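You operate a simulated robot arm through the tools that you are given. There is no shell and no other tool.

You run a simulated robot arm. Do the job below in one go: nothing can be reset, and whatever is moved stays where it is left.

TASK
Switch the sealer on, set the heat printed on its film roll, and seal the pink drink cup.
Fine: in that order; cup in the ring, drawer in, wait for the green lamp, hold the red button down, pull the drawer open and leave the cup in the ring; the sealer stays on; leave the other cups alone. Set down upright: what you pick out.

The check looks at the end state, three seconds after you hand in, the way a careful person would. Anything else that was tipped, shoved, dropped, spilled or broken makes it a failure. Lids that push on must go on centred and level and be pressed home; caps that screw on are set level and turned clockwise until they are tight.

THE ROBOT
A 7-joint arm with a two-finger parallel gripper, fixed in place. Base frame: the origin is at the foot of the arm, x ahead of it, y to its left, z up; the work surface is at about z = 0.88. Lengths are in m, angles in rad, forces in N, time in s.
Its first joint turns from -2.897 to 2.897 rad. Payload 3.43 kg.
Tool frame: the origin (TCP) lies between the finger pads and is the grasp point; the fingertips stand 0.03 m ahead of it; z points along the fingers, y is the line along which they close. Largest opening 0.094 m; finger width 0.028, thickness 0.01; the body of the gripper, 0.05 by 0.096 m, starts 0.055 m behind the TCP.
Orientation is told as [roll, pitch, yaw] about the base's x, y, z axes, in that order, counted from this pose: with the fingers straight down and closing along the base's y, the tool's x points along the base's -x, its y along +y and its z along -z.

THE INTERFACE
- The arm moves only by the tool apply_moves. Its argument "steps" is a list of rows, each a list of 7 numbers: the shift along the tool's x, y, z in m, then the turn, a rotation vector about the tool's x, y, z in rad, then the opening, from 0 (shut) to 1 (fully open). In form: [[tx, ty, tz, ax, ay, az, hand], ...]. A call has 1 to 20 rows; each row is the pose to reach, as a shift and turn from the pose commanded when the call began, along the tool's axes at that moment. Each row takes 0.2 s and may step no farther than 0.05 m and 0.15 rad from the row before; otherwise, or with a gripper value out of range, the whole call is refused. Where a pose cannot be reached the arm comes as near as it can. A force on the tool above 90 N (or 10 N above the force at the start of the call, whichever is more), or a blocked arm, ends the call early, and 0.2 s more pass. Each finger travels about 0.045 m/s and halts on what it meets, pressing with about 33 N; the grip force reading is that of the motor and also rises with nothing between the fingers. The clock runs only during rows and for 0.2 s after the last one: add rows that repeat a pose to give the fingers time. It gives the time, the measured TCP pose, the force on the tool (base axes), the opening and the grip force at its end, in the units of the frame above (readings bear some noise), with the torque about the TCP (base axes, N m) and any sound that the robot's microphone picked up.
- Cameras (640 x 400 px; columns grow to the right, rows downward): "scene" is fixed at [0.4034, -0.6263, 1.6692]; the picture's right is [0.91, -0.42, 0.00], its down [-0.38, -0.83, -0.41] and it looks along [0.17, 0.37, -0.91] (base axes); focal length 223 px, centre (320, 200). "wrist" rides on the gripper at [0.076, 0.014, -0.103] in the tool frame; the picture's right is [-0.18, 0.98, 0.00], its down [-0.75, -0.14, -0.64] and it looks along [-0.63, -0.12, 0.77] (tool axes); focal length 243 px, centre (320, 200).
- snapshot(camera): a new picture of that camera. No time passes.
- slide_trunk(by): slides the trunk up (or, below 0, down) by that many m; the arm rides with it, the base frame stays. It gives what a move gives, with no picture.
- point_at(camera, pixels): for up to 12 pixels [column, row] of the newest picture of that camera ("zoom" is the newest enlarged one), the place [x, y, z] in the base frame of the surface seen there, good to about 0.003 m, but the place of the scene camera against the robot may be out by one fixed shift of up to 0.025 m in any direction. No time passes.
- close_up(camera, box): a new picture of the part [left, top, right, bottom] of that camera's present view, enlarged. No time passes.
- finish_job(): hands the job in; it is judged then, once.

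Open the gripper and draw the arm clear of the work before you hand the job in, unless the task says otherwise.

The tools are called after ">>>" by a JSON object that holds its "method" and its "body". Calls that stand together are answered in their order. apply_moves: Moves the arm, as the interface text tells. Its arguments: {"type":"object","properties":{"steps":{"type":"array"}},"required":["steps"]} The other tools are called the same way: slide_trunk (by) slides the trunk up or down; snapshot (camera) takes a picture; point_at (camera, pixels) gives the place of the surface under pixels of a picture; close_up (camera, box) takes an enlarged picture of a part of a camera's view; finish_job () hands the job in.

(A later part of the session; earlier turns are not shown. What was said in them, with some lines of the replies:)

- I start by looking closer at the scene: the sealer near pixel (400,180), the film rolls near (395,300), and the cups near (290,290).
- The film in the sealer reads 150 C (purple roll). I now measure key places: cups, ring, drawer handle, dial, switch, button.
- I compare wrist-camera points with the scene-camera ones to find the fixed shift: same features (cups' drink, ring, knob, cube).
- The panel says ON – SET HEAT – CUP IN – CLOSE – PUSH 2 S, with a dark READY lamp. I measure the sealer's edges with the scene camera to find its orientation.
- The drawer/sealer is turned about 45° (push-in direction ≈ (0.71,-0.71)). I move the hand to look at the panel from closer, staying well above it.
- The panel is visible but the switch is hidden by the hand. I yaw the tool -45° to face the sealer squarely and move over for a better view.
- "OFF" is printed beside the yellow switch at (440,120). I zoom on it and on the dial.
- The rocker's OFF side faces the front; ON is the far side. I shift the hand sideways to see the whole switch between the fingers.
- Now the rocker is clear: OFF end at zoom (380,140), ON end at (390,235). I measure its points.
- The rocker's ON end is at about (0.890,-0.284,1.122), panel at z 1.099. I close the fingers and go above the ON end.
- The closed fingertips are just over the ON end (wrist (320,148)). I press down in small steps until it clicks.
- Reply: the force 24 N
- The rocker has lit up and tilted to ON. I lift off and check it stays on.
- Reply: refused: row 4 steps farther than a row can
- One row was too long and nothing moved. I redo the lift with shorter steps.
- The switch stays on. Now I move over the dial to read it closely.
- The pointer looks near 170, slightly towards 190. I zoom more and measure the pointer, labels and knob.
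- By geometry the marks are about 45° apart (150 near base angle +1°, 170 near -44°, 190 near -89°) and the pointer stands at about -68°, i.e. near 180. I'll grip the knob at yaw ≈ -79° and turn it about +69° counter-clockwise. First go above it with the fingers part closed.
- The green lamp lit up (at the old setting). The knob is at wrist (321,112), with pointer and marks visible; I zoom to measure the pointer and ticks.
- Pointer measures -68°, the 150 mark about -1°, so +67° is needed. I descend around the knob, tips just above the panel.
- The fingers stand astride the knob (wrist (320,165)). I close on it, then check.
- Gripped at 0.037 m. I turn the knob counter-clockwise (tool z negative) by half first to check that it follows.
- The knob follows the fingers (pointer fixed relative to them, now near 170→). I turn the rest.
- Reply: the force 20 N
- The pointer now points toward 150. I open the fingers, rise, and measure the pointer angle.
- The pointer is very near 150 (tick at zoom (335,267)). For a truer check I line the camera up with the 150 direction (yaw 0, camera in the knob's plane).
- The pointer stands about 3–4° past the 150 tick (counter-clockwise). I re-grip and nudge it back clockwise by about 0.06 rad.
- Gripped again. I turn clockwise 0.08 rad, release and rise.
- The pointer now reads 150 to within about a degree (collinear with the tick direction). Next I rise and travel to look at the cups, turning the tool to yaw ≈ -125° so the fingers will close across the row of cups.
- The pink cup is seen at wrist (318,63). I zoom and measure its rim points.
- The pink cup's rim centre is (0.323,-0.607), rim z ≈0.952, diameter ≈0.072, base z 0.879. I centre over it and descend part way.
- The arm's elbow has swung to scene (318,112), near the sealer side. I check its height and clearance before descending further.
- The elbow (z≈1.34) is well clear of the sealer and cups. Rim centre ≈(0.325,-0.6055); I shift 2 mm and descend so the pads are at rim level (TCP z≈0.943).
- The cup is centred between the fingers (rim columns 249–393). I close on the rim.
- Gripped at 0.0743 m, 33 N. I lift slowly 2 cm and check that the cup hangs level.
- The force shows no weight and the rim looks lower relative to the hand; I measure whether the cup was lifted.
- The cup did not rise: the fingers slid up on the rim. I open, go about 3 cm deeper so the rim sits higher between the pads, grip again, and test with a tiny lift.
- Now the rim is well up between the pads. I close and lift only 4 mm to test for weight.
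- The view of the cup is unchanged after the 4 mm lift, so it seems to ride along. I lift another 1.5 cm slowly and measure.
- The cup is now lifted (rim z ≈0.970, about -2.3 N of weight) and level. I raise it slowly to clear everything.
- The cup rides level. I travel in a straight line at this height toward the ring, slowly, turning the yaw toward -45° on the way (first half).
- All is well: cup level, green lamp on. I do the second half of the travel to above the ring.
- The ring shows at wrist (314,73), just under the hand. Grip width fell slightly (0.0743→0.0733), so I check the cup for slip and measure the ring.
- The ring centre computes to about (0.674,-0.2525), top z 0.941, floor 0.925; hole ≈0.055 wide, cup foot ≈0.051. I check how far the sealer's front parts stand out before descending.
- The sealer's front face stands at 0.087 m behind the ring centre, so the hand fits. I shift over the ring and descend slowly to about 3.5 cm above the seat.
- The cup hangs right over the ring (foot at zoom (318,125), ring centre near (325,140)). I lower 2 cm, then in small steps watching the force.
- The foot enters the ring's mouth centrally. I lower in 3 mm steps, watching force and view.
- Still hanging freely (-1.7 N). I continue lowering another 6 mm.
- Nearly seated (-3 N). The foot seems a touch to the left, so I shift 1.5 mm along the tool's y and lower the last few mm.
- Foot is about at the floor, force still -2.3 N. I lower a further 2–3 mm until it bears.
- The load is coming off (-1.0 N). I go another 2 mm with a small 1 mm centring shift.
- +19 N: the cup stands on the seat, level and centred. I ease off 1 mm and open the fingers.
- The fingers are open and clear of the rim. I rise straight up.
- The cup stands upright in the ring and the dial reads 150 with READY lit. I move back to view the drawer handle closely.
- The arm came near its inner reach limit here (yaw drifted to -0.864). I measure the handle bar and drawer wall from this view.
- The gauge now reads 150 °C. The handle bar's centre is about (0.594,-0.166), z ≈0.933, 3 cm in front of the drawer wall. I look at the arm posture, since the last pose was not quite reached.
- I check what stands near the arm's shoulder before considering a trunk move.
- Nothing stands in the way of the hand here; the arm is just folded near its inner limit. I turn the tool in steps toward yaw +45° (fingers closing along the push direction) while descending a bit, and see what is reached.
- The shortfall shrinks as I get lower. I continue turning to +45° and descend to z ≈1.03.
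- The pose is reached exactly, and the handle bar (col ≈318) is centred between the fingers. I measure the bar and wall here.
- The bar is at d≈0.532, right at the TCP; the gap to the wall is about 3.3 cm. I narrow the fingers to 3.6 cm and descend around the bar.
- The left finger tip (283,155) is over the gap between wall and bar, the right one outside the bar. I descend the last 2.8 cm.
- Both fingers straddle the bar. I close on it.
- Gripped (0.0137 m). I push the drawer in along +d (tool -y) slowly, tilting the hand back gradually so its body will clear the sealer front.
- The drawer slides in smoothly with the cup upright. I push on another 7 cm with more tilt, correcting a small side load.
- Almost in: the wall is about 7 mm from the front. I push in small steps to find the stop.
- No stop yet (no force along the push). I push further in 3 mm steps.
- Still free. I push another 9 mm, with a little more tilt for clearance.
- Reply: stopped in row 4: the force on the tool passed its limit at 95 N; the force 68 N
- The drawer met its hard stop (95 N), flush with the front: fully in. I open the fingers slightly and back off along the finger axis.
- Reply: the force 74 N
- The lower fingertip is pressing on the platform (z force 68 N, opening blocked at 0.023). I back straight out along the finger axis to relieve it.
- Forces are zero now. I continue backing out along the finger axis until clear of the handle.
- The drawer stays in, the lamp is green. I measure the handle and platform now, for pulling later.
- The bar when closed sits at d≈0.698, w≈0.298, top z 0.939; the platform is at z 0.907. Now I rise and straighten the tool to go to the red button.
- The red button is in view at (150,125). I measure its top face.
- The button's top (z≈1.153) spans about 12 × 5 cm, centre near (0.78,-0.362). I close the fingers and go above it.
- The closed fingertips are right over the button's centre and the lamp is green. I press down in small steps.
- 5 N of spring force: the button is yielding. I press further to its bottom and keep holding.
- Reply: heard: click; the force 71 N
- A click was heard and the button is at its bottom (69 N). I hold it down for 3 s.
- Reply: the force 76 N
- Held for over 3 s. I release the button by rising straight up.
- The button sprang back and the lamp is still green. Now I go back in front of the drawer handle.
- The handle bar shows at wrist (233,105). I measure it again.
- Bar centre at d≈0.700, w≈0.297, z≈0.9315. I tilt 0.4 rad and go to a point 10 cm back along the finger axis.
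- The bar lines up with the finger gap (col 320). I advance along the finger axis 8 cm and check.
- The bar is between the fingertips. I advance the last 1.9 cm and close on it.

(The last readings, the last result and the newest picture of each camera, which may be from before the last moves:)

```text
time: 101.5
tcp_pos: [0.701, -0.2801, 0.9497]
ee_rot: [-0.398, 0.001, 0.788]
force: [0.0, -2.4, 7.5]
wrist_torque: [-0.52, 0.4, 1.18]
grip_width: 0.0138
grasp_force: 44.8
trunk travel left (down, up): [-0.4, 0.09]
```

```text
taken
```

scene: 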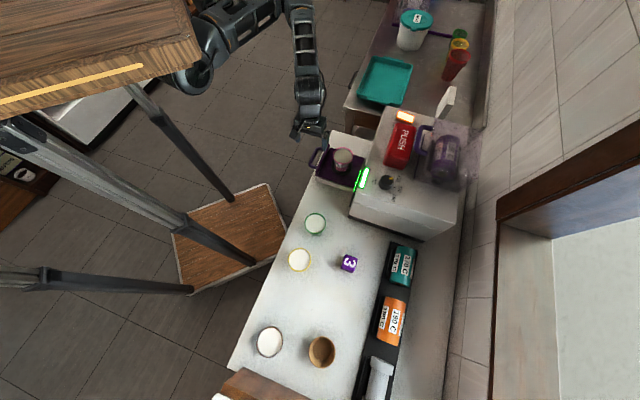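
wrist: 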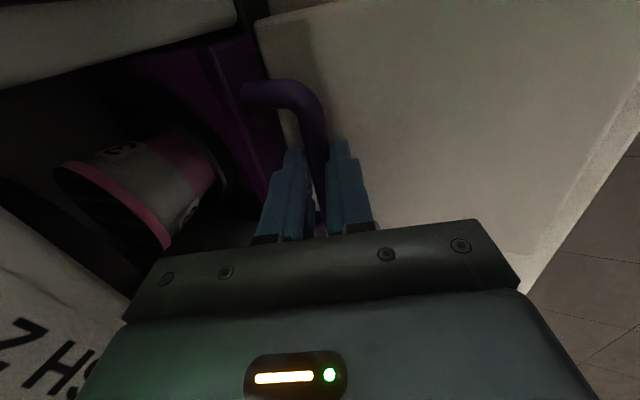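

Gripped (0.0138 m). I pull the drawer out slowly along -d, untilting the hand as it comes out.

>>> {"method": "apply_moves", "body": {"steps": [[0, 0.0035, -0.0016, -0.0106, 0, 0, 0], [0, 0.0087, -0.0039, -0.0265, 0, 0, 0], [0, 0.0158, -0.007, -0.0478, 0, 0, 0], [0, 0.0227, -0.0101, -0.069, 0, 0, 0], [0, 0.0297, -0.0132, -0.0902, 0, 0, 0], [0, 0.0366, -0.0161, -0.1114, 0, 0, 0], [0, 0.0436, -0.0191, -0.1327, 0, 0, 0], [0, 0.0506, -0.0222, -0.1539, 0, 0, 0], [0, 0.0575, -0.0252, -0.1751, 0, 0, 0], [0, 0.0645, -0.0283, -0.1963, 0, 0, 0], [0, 0.0714, -0.0313, -0.2176, 0, 0, 0], [0, 0.0767, -0.0335, -0.2335, 0, 0, 0], [0, 0.0785, -0.0343, -0.2388, 0, 0, 0], [0, 0.0785, -0.0343, -0.2388, 0, 0, 0]]}}

>>> {"method": "snapshot", "body": {"camera": "wrist"}}

>>> {"method": "close_up", "body": {"camera": "scene", "box": [280, 100, 400, 200]}}

```text
time: 104.5
tcp_pos: [0.6405, -0.2198, 0.9513]
ee_rot: [-0.161, 0.001, 0.785]
force: [-0.9, -1.7, 1.2]
wrist_torque: [-0.29, 0.27, 1.22]
grip_width: 0.0138
grasp_force: 44.9
trunk travel left (down, up): [-0.4, 0.09]
```

```text
taken
```

wrist: 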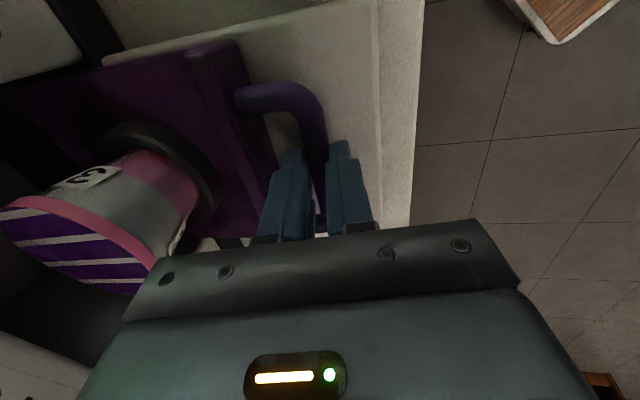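

```text
4.00 times, centred on (340, 150) of scene
```

zoom: 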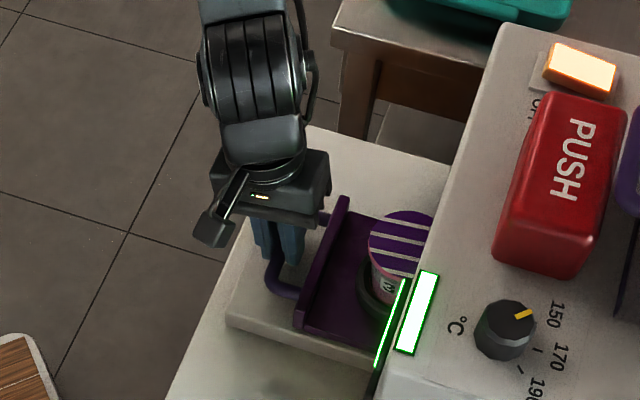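

The cup is sealed with the purple striped film. I pull the rest of the way to the open position.

>>> {"method": "apply_moves", "body": {"steps": [[0, 0.0046, -0.0008, -0.0134, 0, 0, 0], [0, 0.0113, -0.0019, -0.0322, 0, 0, 0], [0, 0.0187, -0.0031, -0.0537, 0, 0, 0], [0, 0.0263, -0.0045, -0.0751, 0, 0, 0], [0, 0.0337, -0.0057, -0.0966, 0, 0, 0], [0, 0.0412, -0.0069, -0.1181, 0, 0, 0], [0, 0.0487, -0.0081, -0.1395, 0, 0, 0], [0, 0.0562, -0.0094, -0.161, 0, 0, 0], [0, 0.0631, -0.0105, -0.161, 0, 0, 0], [0, 0.069, -0.0115, -0.161, 0, 0, 0], [0, 0.072, -0.0119, -0.161, 0, 0, 0], [0, 0.072, -0.0119, -0.161, 0, 0, 0]]}}

>>> {"method": "snapshot", "body": {"camera": "wrist"}}

>>> {"method": "close_up", "body": {"camera": "scene", "box": [280, 100, 400, 200]}}

```text
time: 107.1
tcp_pos: [0.589, -0.1671, 0.951]
ee_rot: [0.0, 0.002, 0.787]
force: [-1.6, -2.1, 3.8]
wrist_torque: [0.12, -0.1, 1.26]
grip_width: 0.0138
grasp_force: 44.9
trunk travel left (down, up): [-0.4, 0.09]
```

```text
taken
```

wrist: 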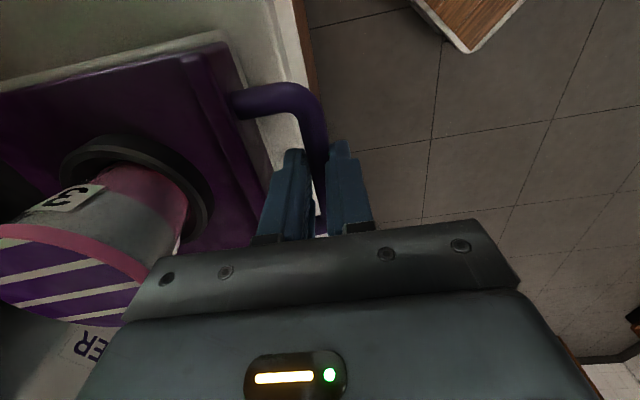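

```text
4.00 times, centred on (340, 150) of scene
```

zoom: 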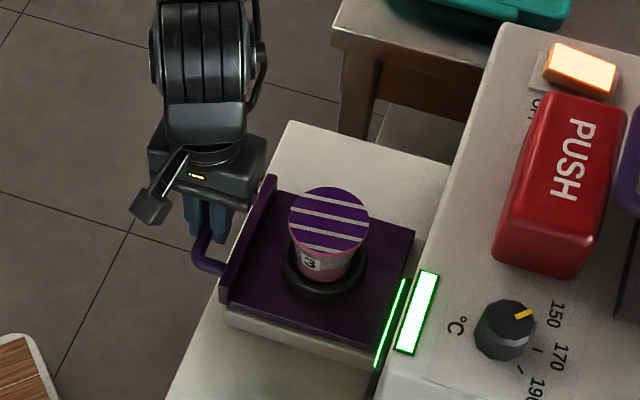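

The drawer is open (bar d≈0.535, 3 mm short of its original place) and the sealed cup stands in the ring. I ease it the last 2–3 mm and open the fingers moderately.

>>> {"method": "apply_moves", "body": {"steps": [[0, 0.0015, 0, 0, 0, 0, 0], [0, 0.0028, 0, 0, 0, 0, 0], [0, 0.0028, 0, 0, 0, 0, 0], [0, 0.0028, 0, 0, 0, 0, 0.2], [0, 0.0028, 0, 0, 0, 0, 0.36], [0, 0.0028, 0, 0, 0, 0, 0.36], [0, 0.0028, 0, 0, 0, 0, 0.36]]}}

>>> {"method": "snapshot", "body": {"camera": "wrist"}}

```text
time: 108.7
tcp_pos: [0.5876, -0.1652, 0.9511]
ee_rot: [-0.001, 0.0, 0.785]
force: [-0.3, 0.3, -0.4]
wrist_torque: [0.02, -0.01, -0.02]
grip_width: 0.0336
grasp_force: 0.0
trunk travel left (down, up): [-0.4, 0.09]
```

```text
taken
```

wrist: 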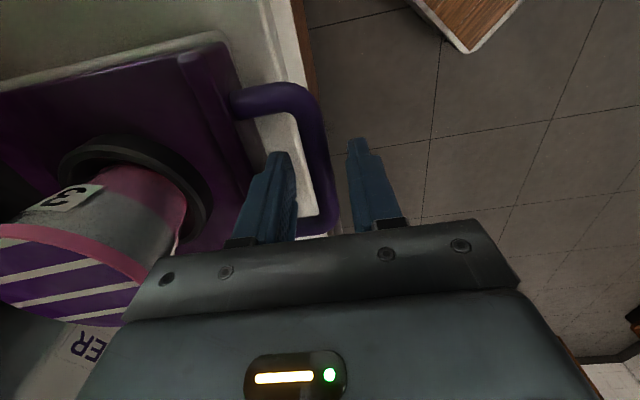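

The fingers are free of the bar. I lift straight up first.

>>> {"method": "apply_moves", "body": {"steps": [[0, 0, -0.015, 0, 0, 0, 0.36], [0, 0, -0.035, 0, 0, 0, 0.36], [0, 0, -0.06, 0, 0, 0, 0.36], [0, 0, -0.085, 0, 0, 0, 0.36], [0, 0, -0.095, 0, 0, 0, 0.36]]}}

>>> {"method": "snapshot", "body": {"camera": "wrist"}}

>>> {"method": "snapshot", "body": {"camera": "scene"}}

```text
time: 109.9
tcp_pos: [0.5854, -0.1689, 1.046]
ee_rot: [0.002, 0.002, 0.774]
force: [0.3, 0.0, 0.2]
wrist_torque: [0.02, 0.01, -0.04]
grip_width: 0.0338
grasp_force: 0.1
trunk travel left (down, up): [-0.4, 0.09]
```

```text
taken
```

wrist: 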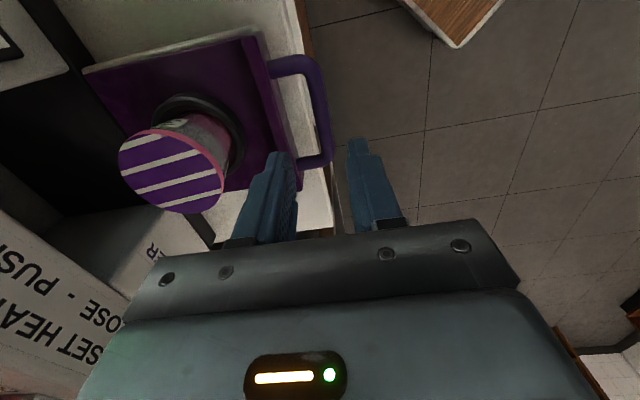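

```text
taken
```

scene: 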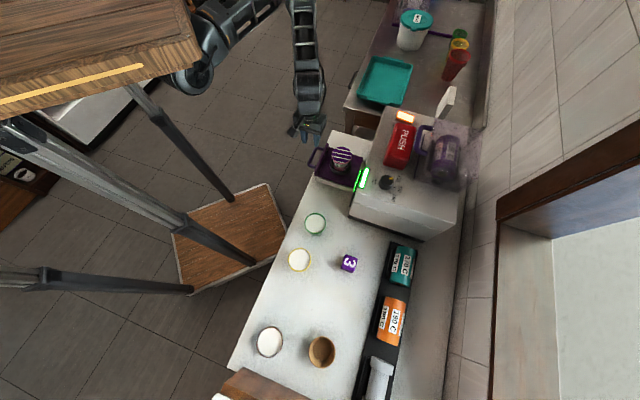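

The hand is above the handle and the scene is undisturbed. I move aside and up, opening the gripper.

>>> {"method": "apply_moves", "body": {"steps": [[-0.025, 0, -0.02, 0, 0, 0, 0.36], [-0.05, 0, -0.05, 0, 0, 0, 0.6], [-0.075, 0, -0.085, 0, 0, 0, 1], [-0.09, 0, -0.12, 0, 0, 0, 1], [-0.09, 0, -0.16, 0, 0, 0, 1], [-0.09, 0, -0.18, 0, 0, 0, 1], [-0.09, 0, -0.18, 0, 0, 0, 1]]}}

>>> {"method": "snapshot", "body": {"camera": "scene"}}

>>> {"method": "close_up", "body": {"camera": "scene", "box": [290, 90, 470, 220]}}

>>> {"method": "snapshot", "body": {"camera": "wrist"}}

```text
time: 110.6
tcp_pos: [0.5979, -0.1854, 1.1033]
ee_rot: [0.001, 0.006, 0.596]
force: [-1.0, 0.3, 0.2]
wrist_torque: [-0.04, 0.02, -0.01]
grip_width: 0.0762
grasp_force: 0.0
trunk travel left (down, up): [-0.4, 0.09]
stopped in row 3: the arm was blocked; the commanded pose is now the measured one
```

```text
taken
```

scene: 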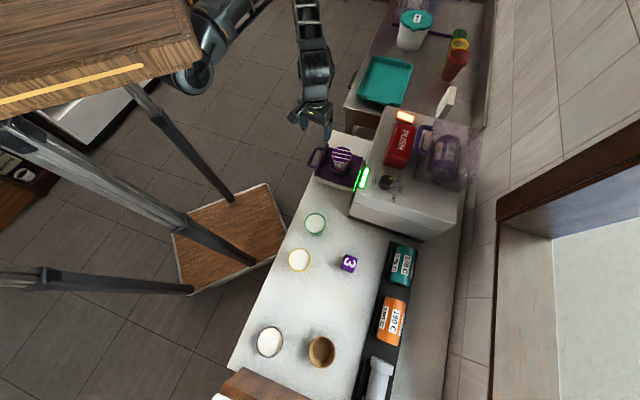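

```text
3.08 times, centred on (380, 155) of scene
```

zoom: 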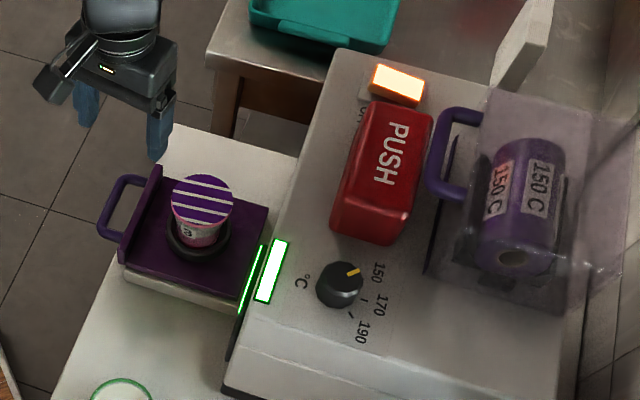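

```text
taken
```

wrist: 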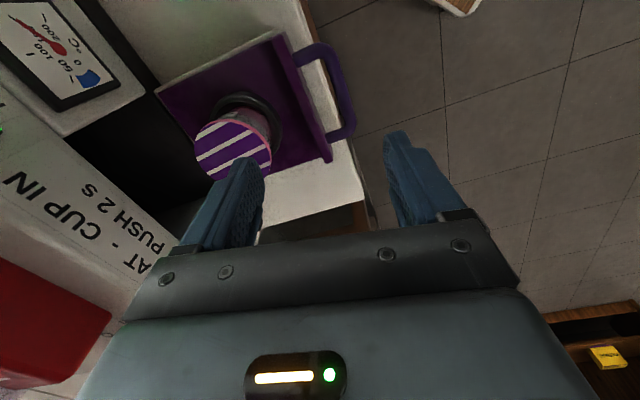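

The arm met a joint limit going that way (nothing touched; forces ~0). I instead rise toward the middle region that was reachable before, well above the drawer.

>>> {"method": "apply_moves", "body": {"steps": [[0.0093, -0.0191, -0.03, 0, 0, 0.09, 0.8], [0.0186, -0.0381, -0.07, 0, 0, 0.18, 0.9], [0.0279, -0.0572, -0.108, 0, 0, 0.27, 1], [0.0372, -0.0763, -0.145, 0, 0, 0.36, 1], [0.0465, -0.0953, -0.175, 0, 0, 0.45, 1], [0.0558, -0.1144, -0.2, 0, 0, 0.53, 1], [0.062, -0.1271, -0.21, 0, 0, 0.596, 1], [0.062, -0.1271, -0.21, 0, 0, 0.596, 1]]}}

>>> {"method": "snapshot", "body": {"camera": "scene"}}

>>> {"method": "snapshot", "body": {"camera": "wrist"}}

```text
time: 112.4
tcp_pos: [0.6203, -0.3216, 1.3141]
ee_rot: [0.0, 0.0, 0.006]
force: [0.0, 0.2, -0.3]
wrist_torque: [0.01, 0.01, -0.01]
grip_width: 0.0941
grasp_force: 0.0
trunk travel left (down, up): [-0.4, 0.09]
```

```text
taken
```

scene: 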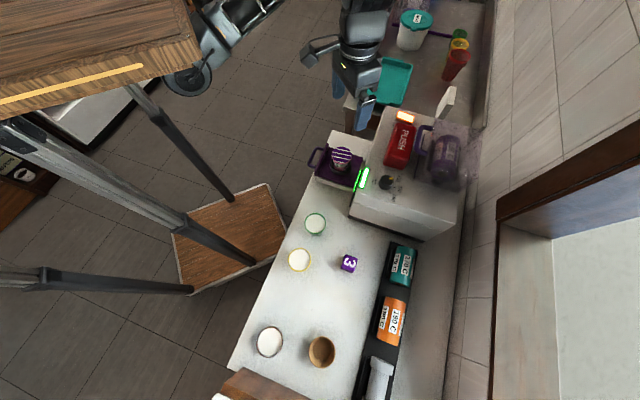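

```text
taken
```

wrist: 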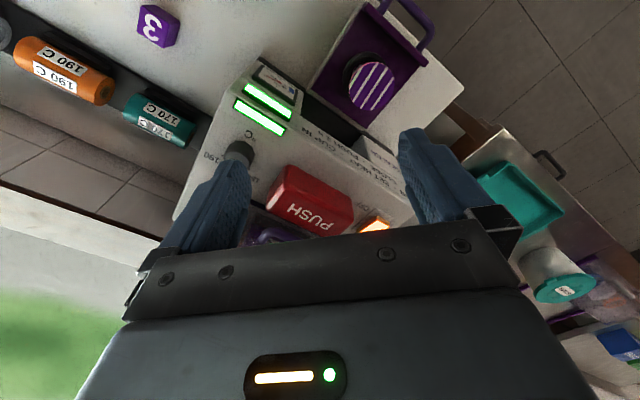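

The arm is clear. I inspect the sealed cup, drawer, dial, switch and the other cups once more.

>>> {"method": "close_up", "body": {"camera": "wrist", "box": [310, 0, 440, 130]}}

>>> {"method": "close_up", "body": {"camera": "scene", "box": [300, 90, 440, 220]}}

>>> {"method": "close_up", "body": {"camera": "scene", "box": [230, 200, 420, 390]}}

>>> {"method": "point_at", "body": {"camera": "wrist", "pixels": [[372, 86], [353, 80], [392, 92], [376, 66], [366, 107]]}}

```text
3.08 times, centred on (375, 65) of wrist
```

zoom: 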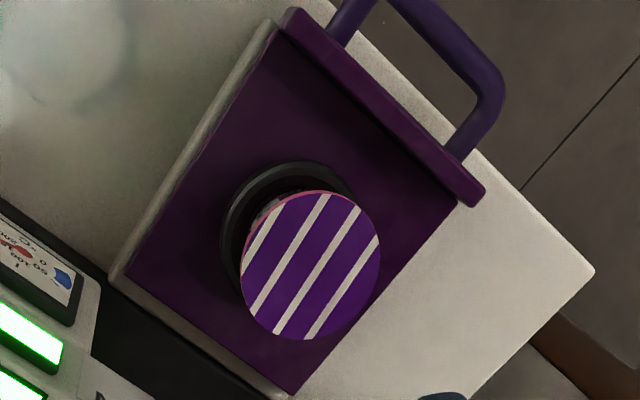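

```text
3.08 times, centred on (370, 155) of scene
```

zoom: 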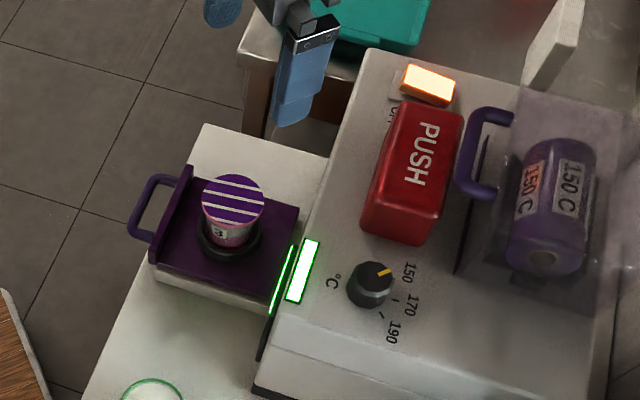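

```text
2.11 times, centred on (325, 295) of scene
```

zoom: 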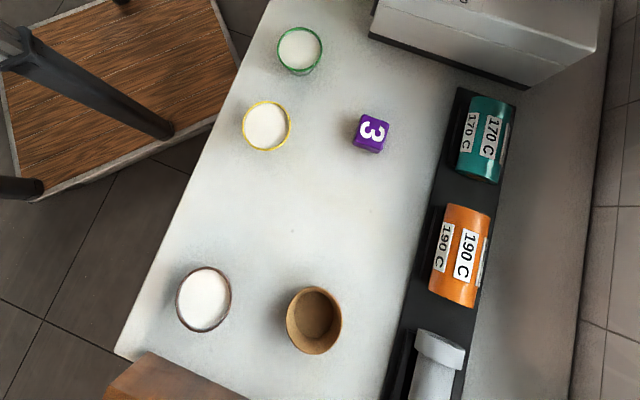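

```text
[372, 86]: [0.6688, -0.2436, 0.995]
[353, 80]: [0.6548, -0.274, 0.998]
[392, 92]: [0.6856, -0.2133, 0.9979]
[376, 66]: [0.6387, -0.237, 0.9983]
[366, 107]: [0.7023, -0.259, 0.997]
```

The pink cup is sealed with a level film (z ≈0.997–0.998) and stands in the ring of the open drawer. The sealer is still on at 150 with its lamp green, the other cups are untouched, and the gripper is open and clear. I hand in.

>>> {"method": "finish_job", "body": {}}

```text
The job is handed in.
```

The pink cup is sealed and standing level in the ring, with the drawer pulled open. I've handed the job in, but no result came back.

- **Switch:** I turned it on first; it is still lit and the sealer is still on.
- **Heat:** I set the dial to 150, the number on the purple roll in the sealer. The temperature gauge then read 150 °C.
- **Cup:** I placed the pink cup in the ring upright. My first try at gripping it slid up off the rim without lifting it, and the second held. I saw no spill.
- **Sealing:** I pushed the drawer in to its stop, with the green lamp lit. I then held the red button down for more than 3 s (the panel asks for 2).
- **Drawer out:** It came out with the striped purple film on the cup.
- **Everything else:** The other cups, the bowl and the film rolls on the rack look undisturbed. The gripper is open and the arm is clear of the work.
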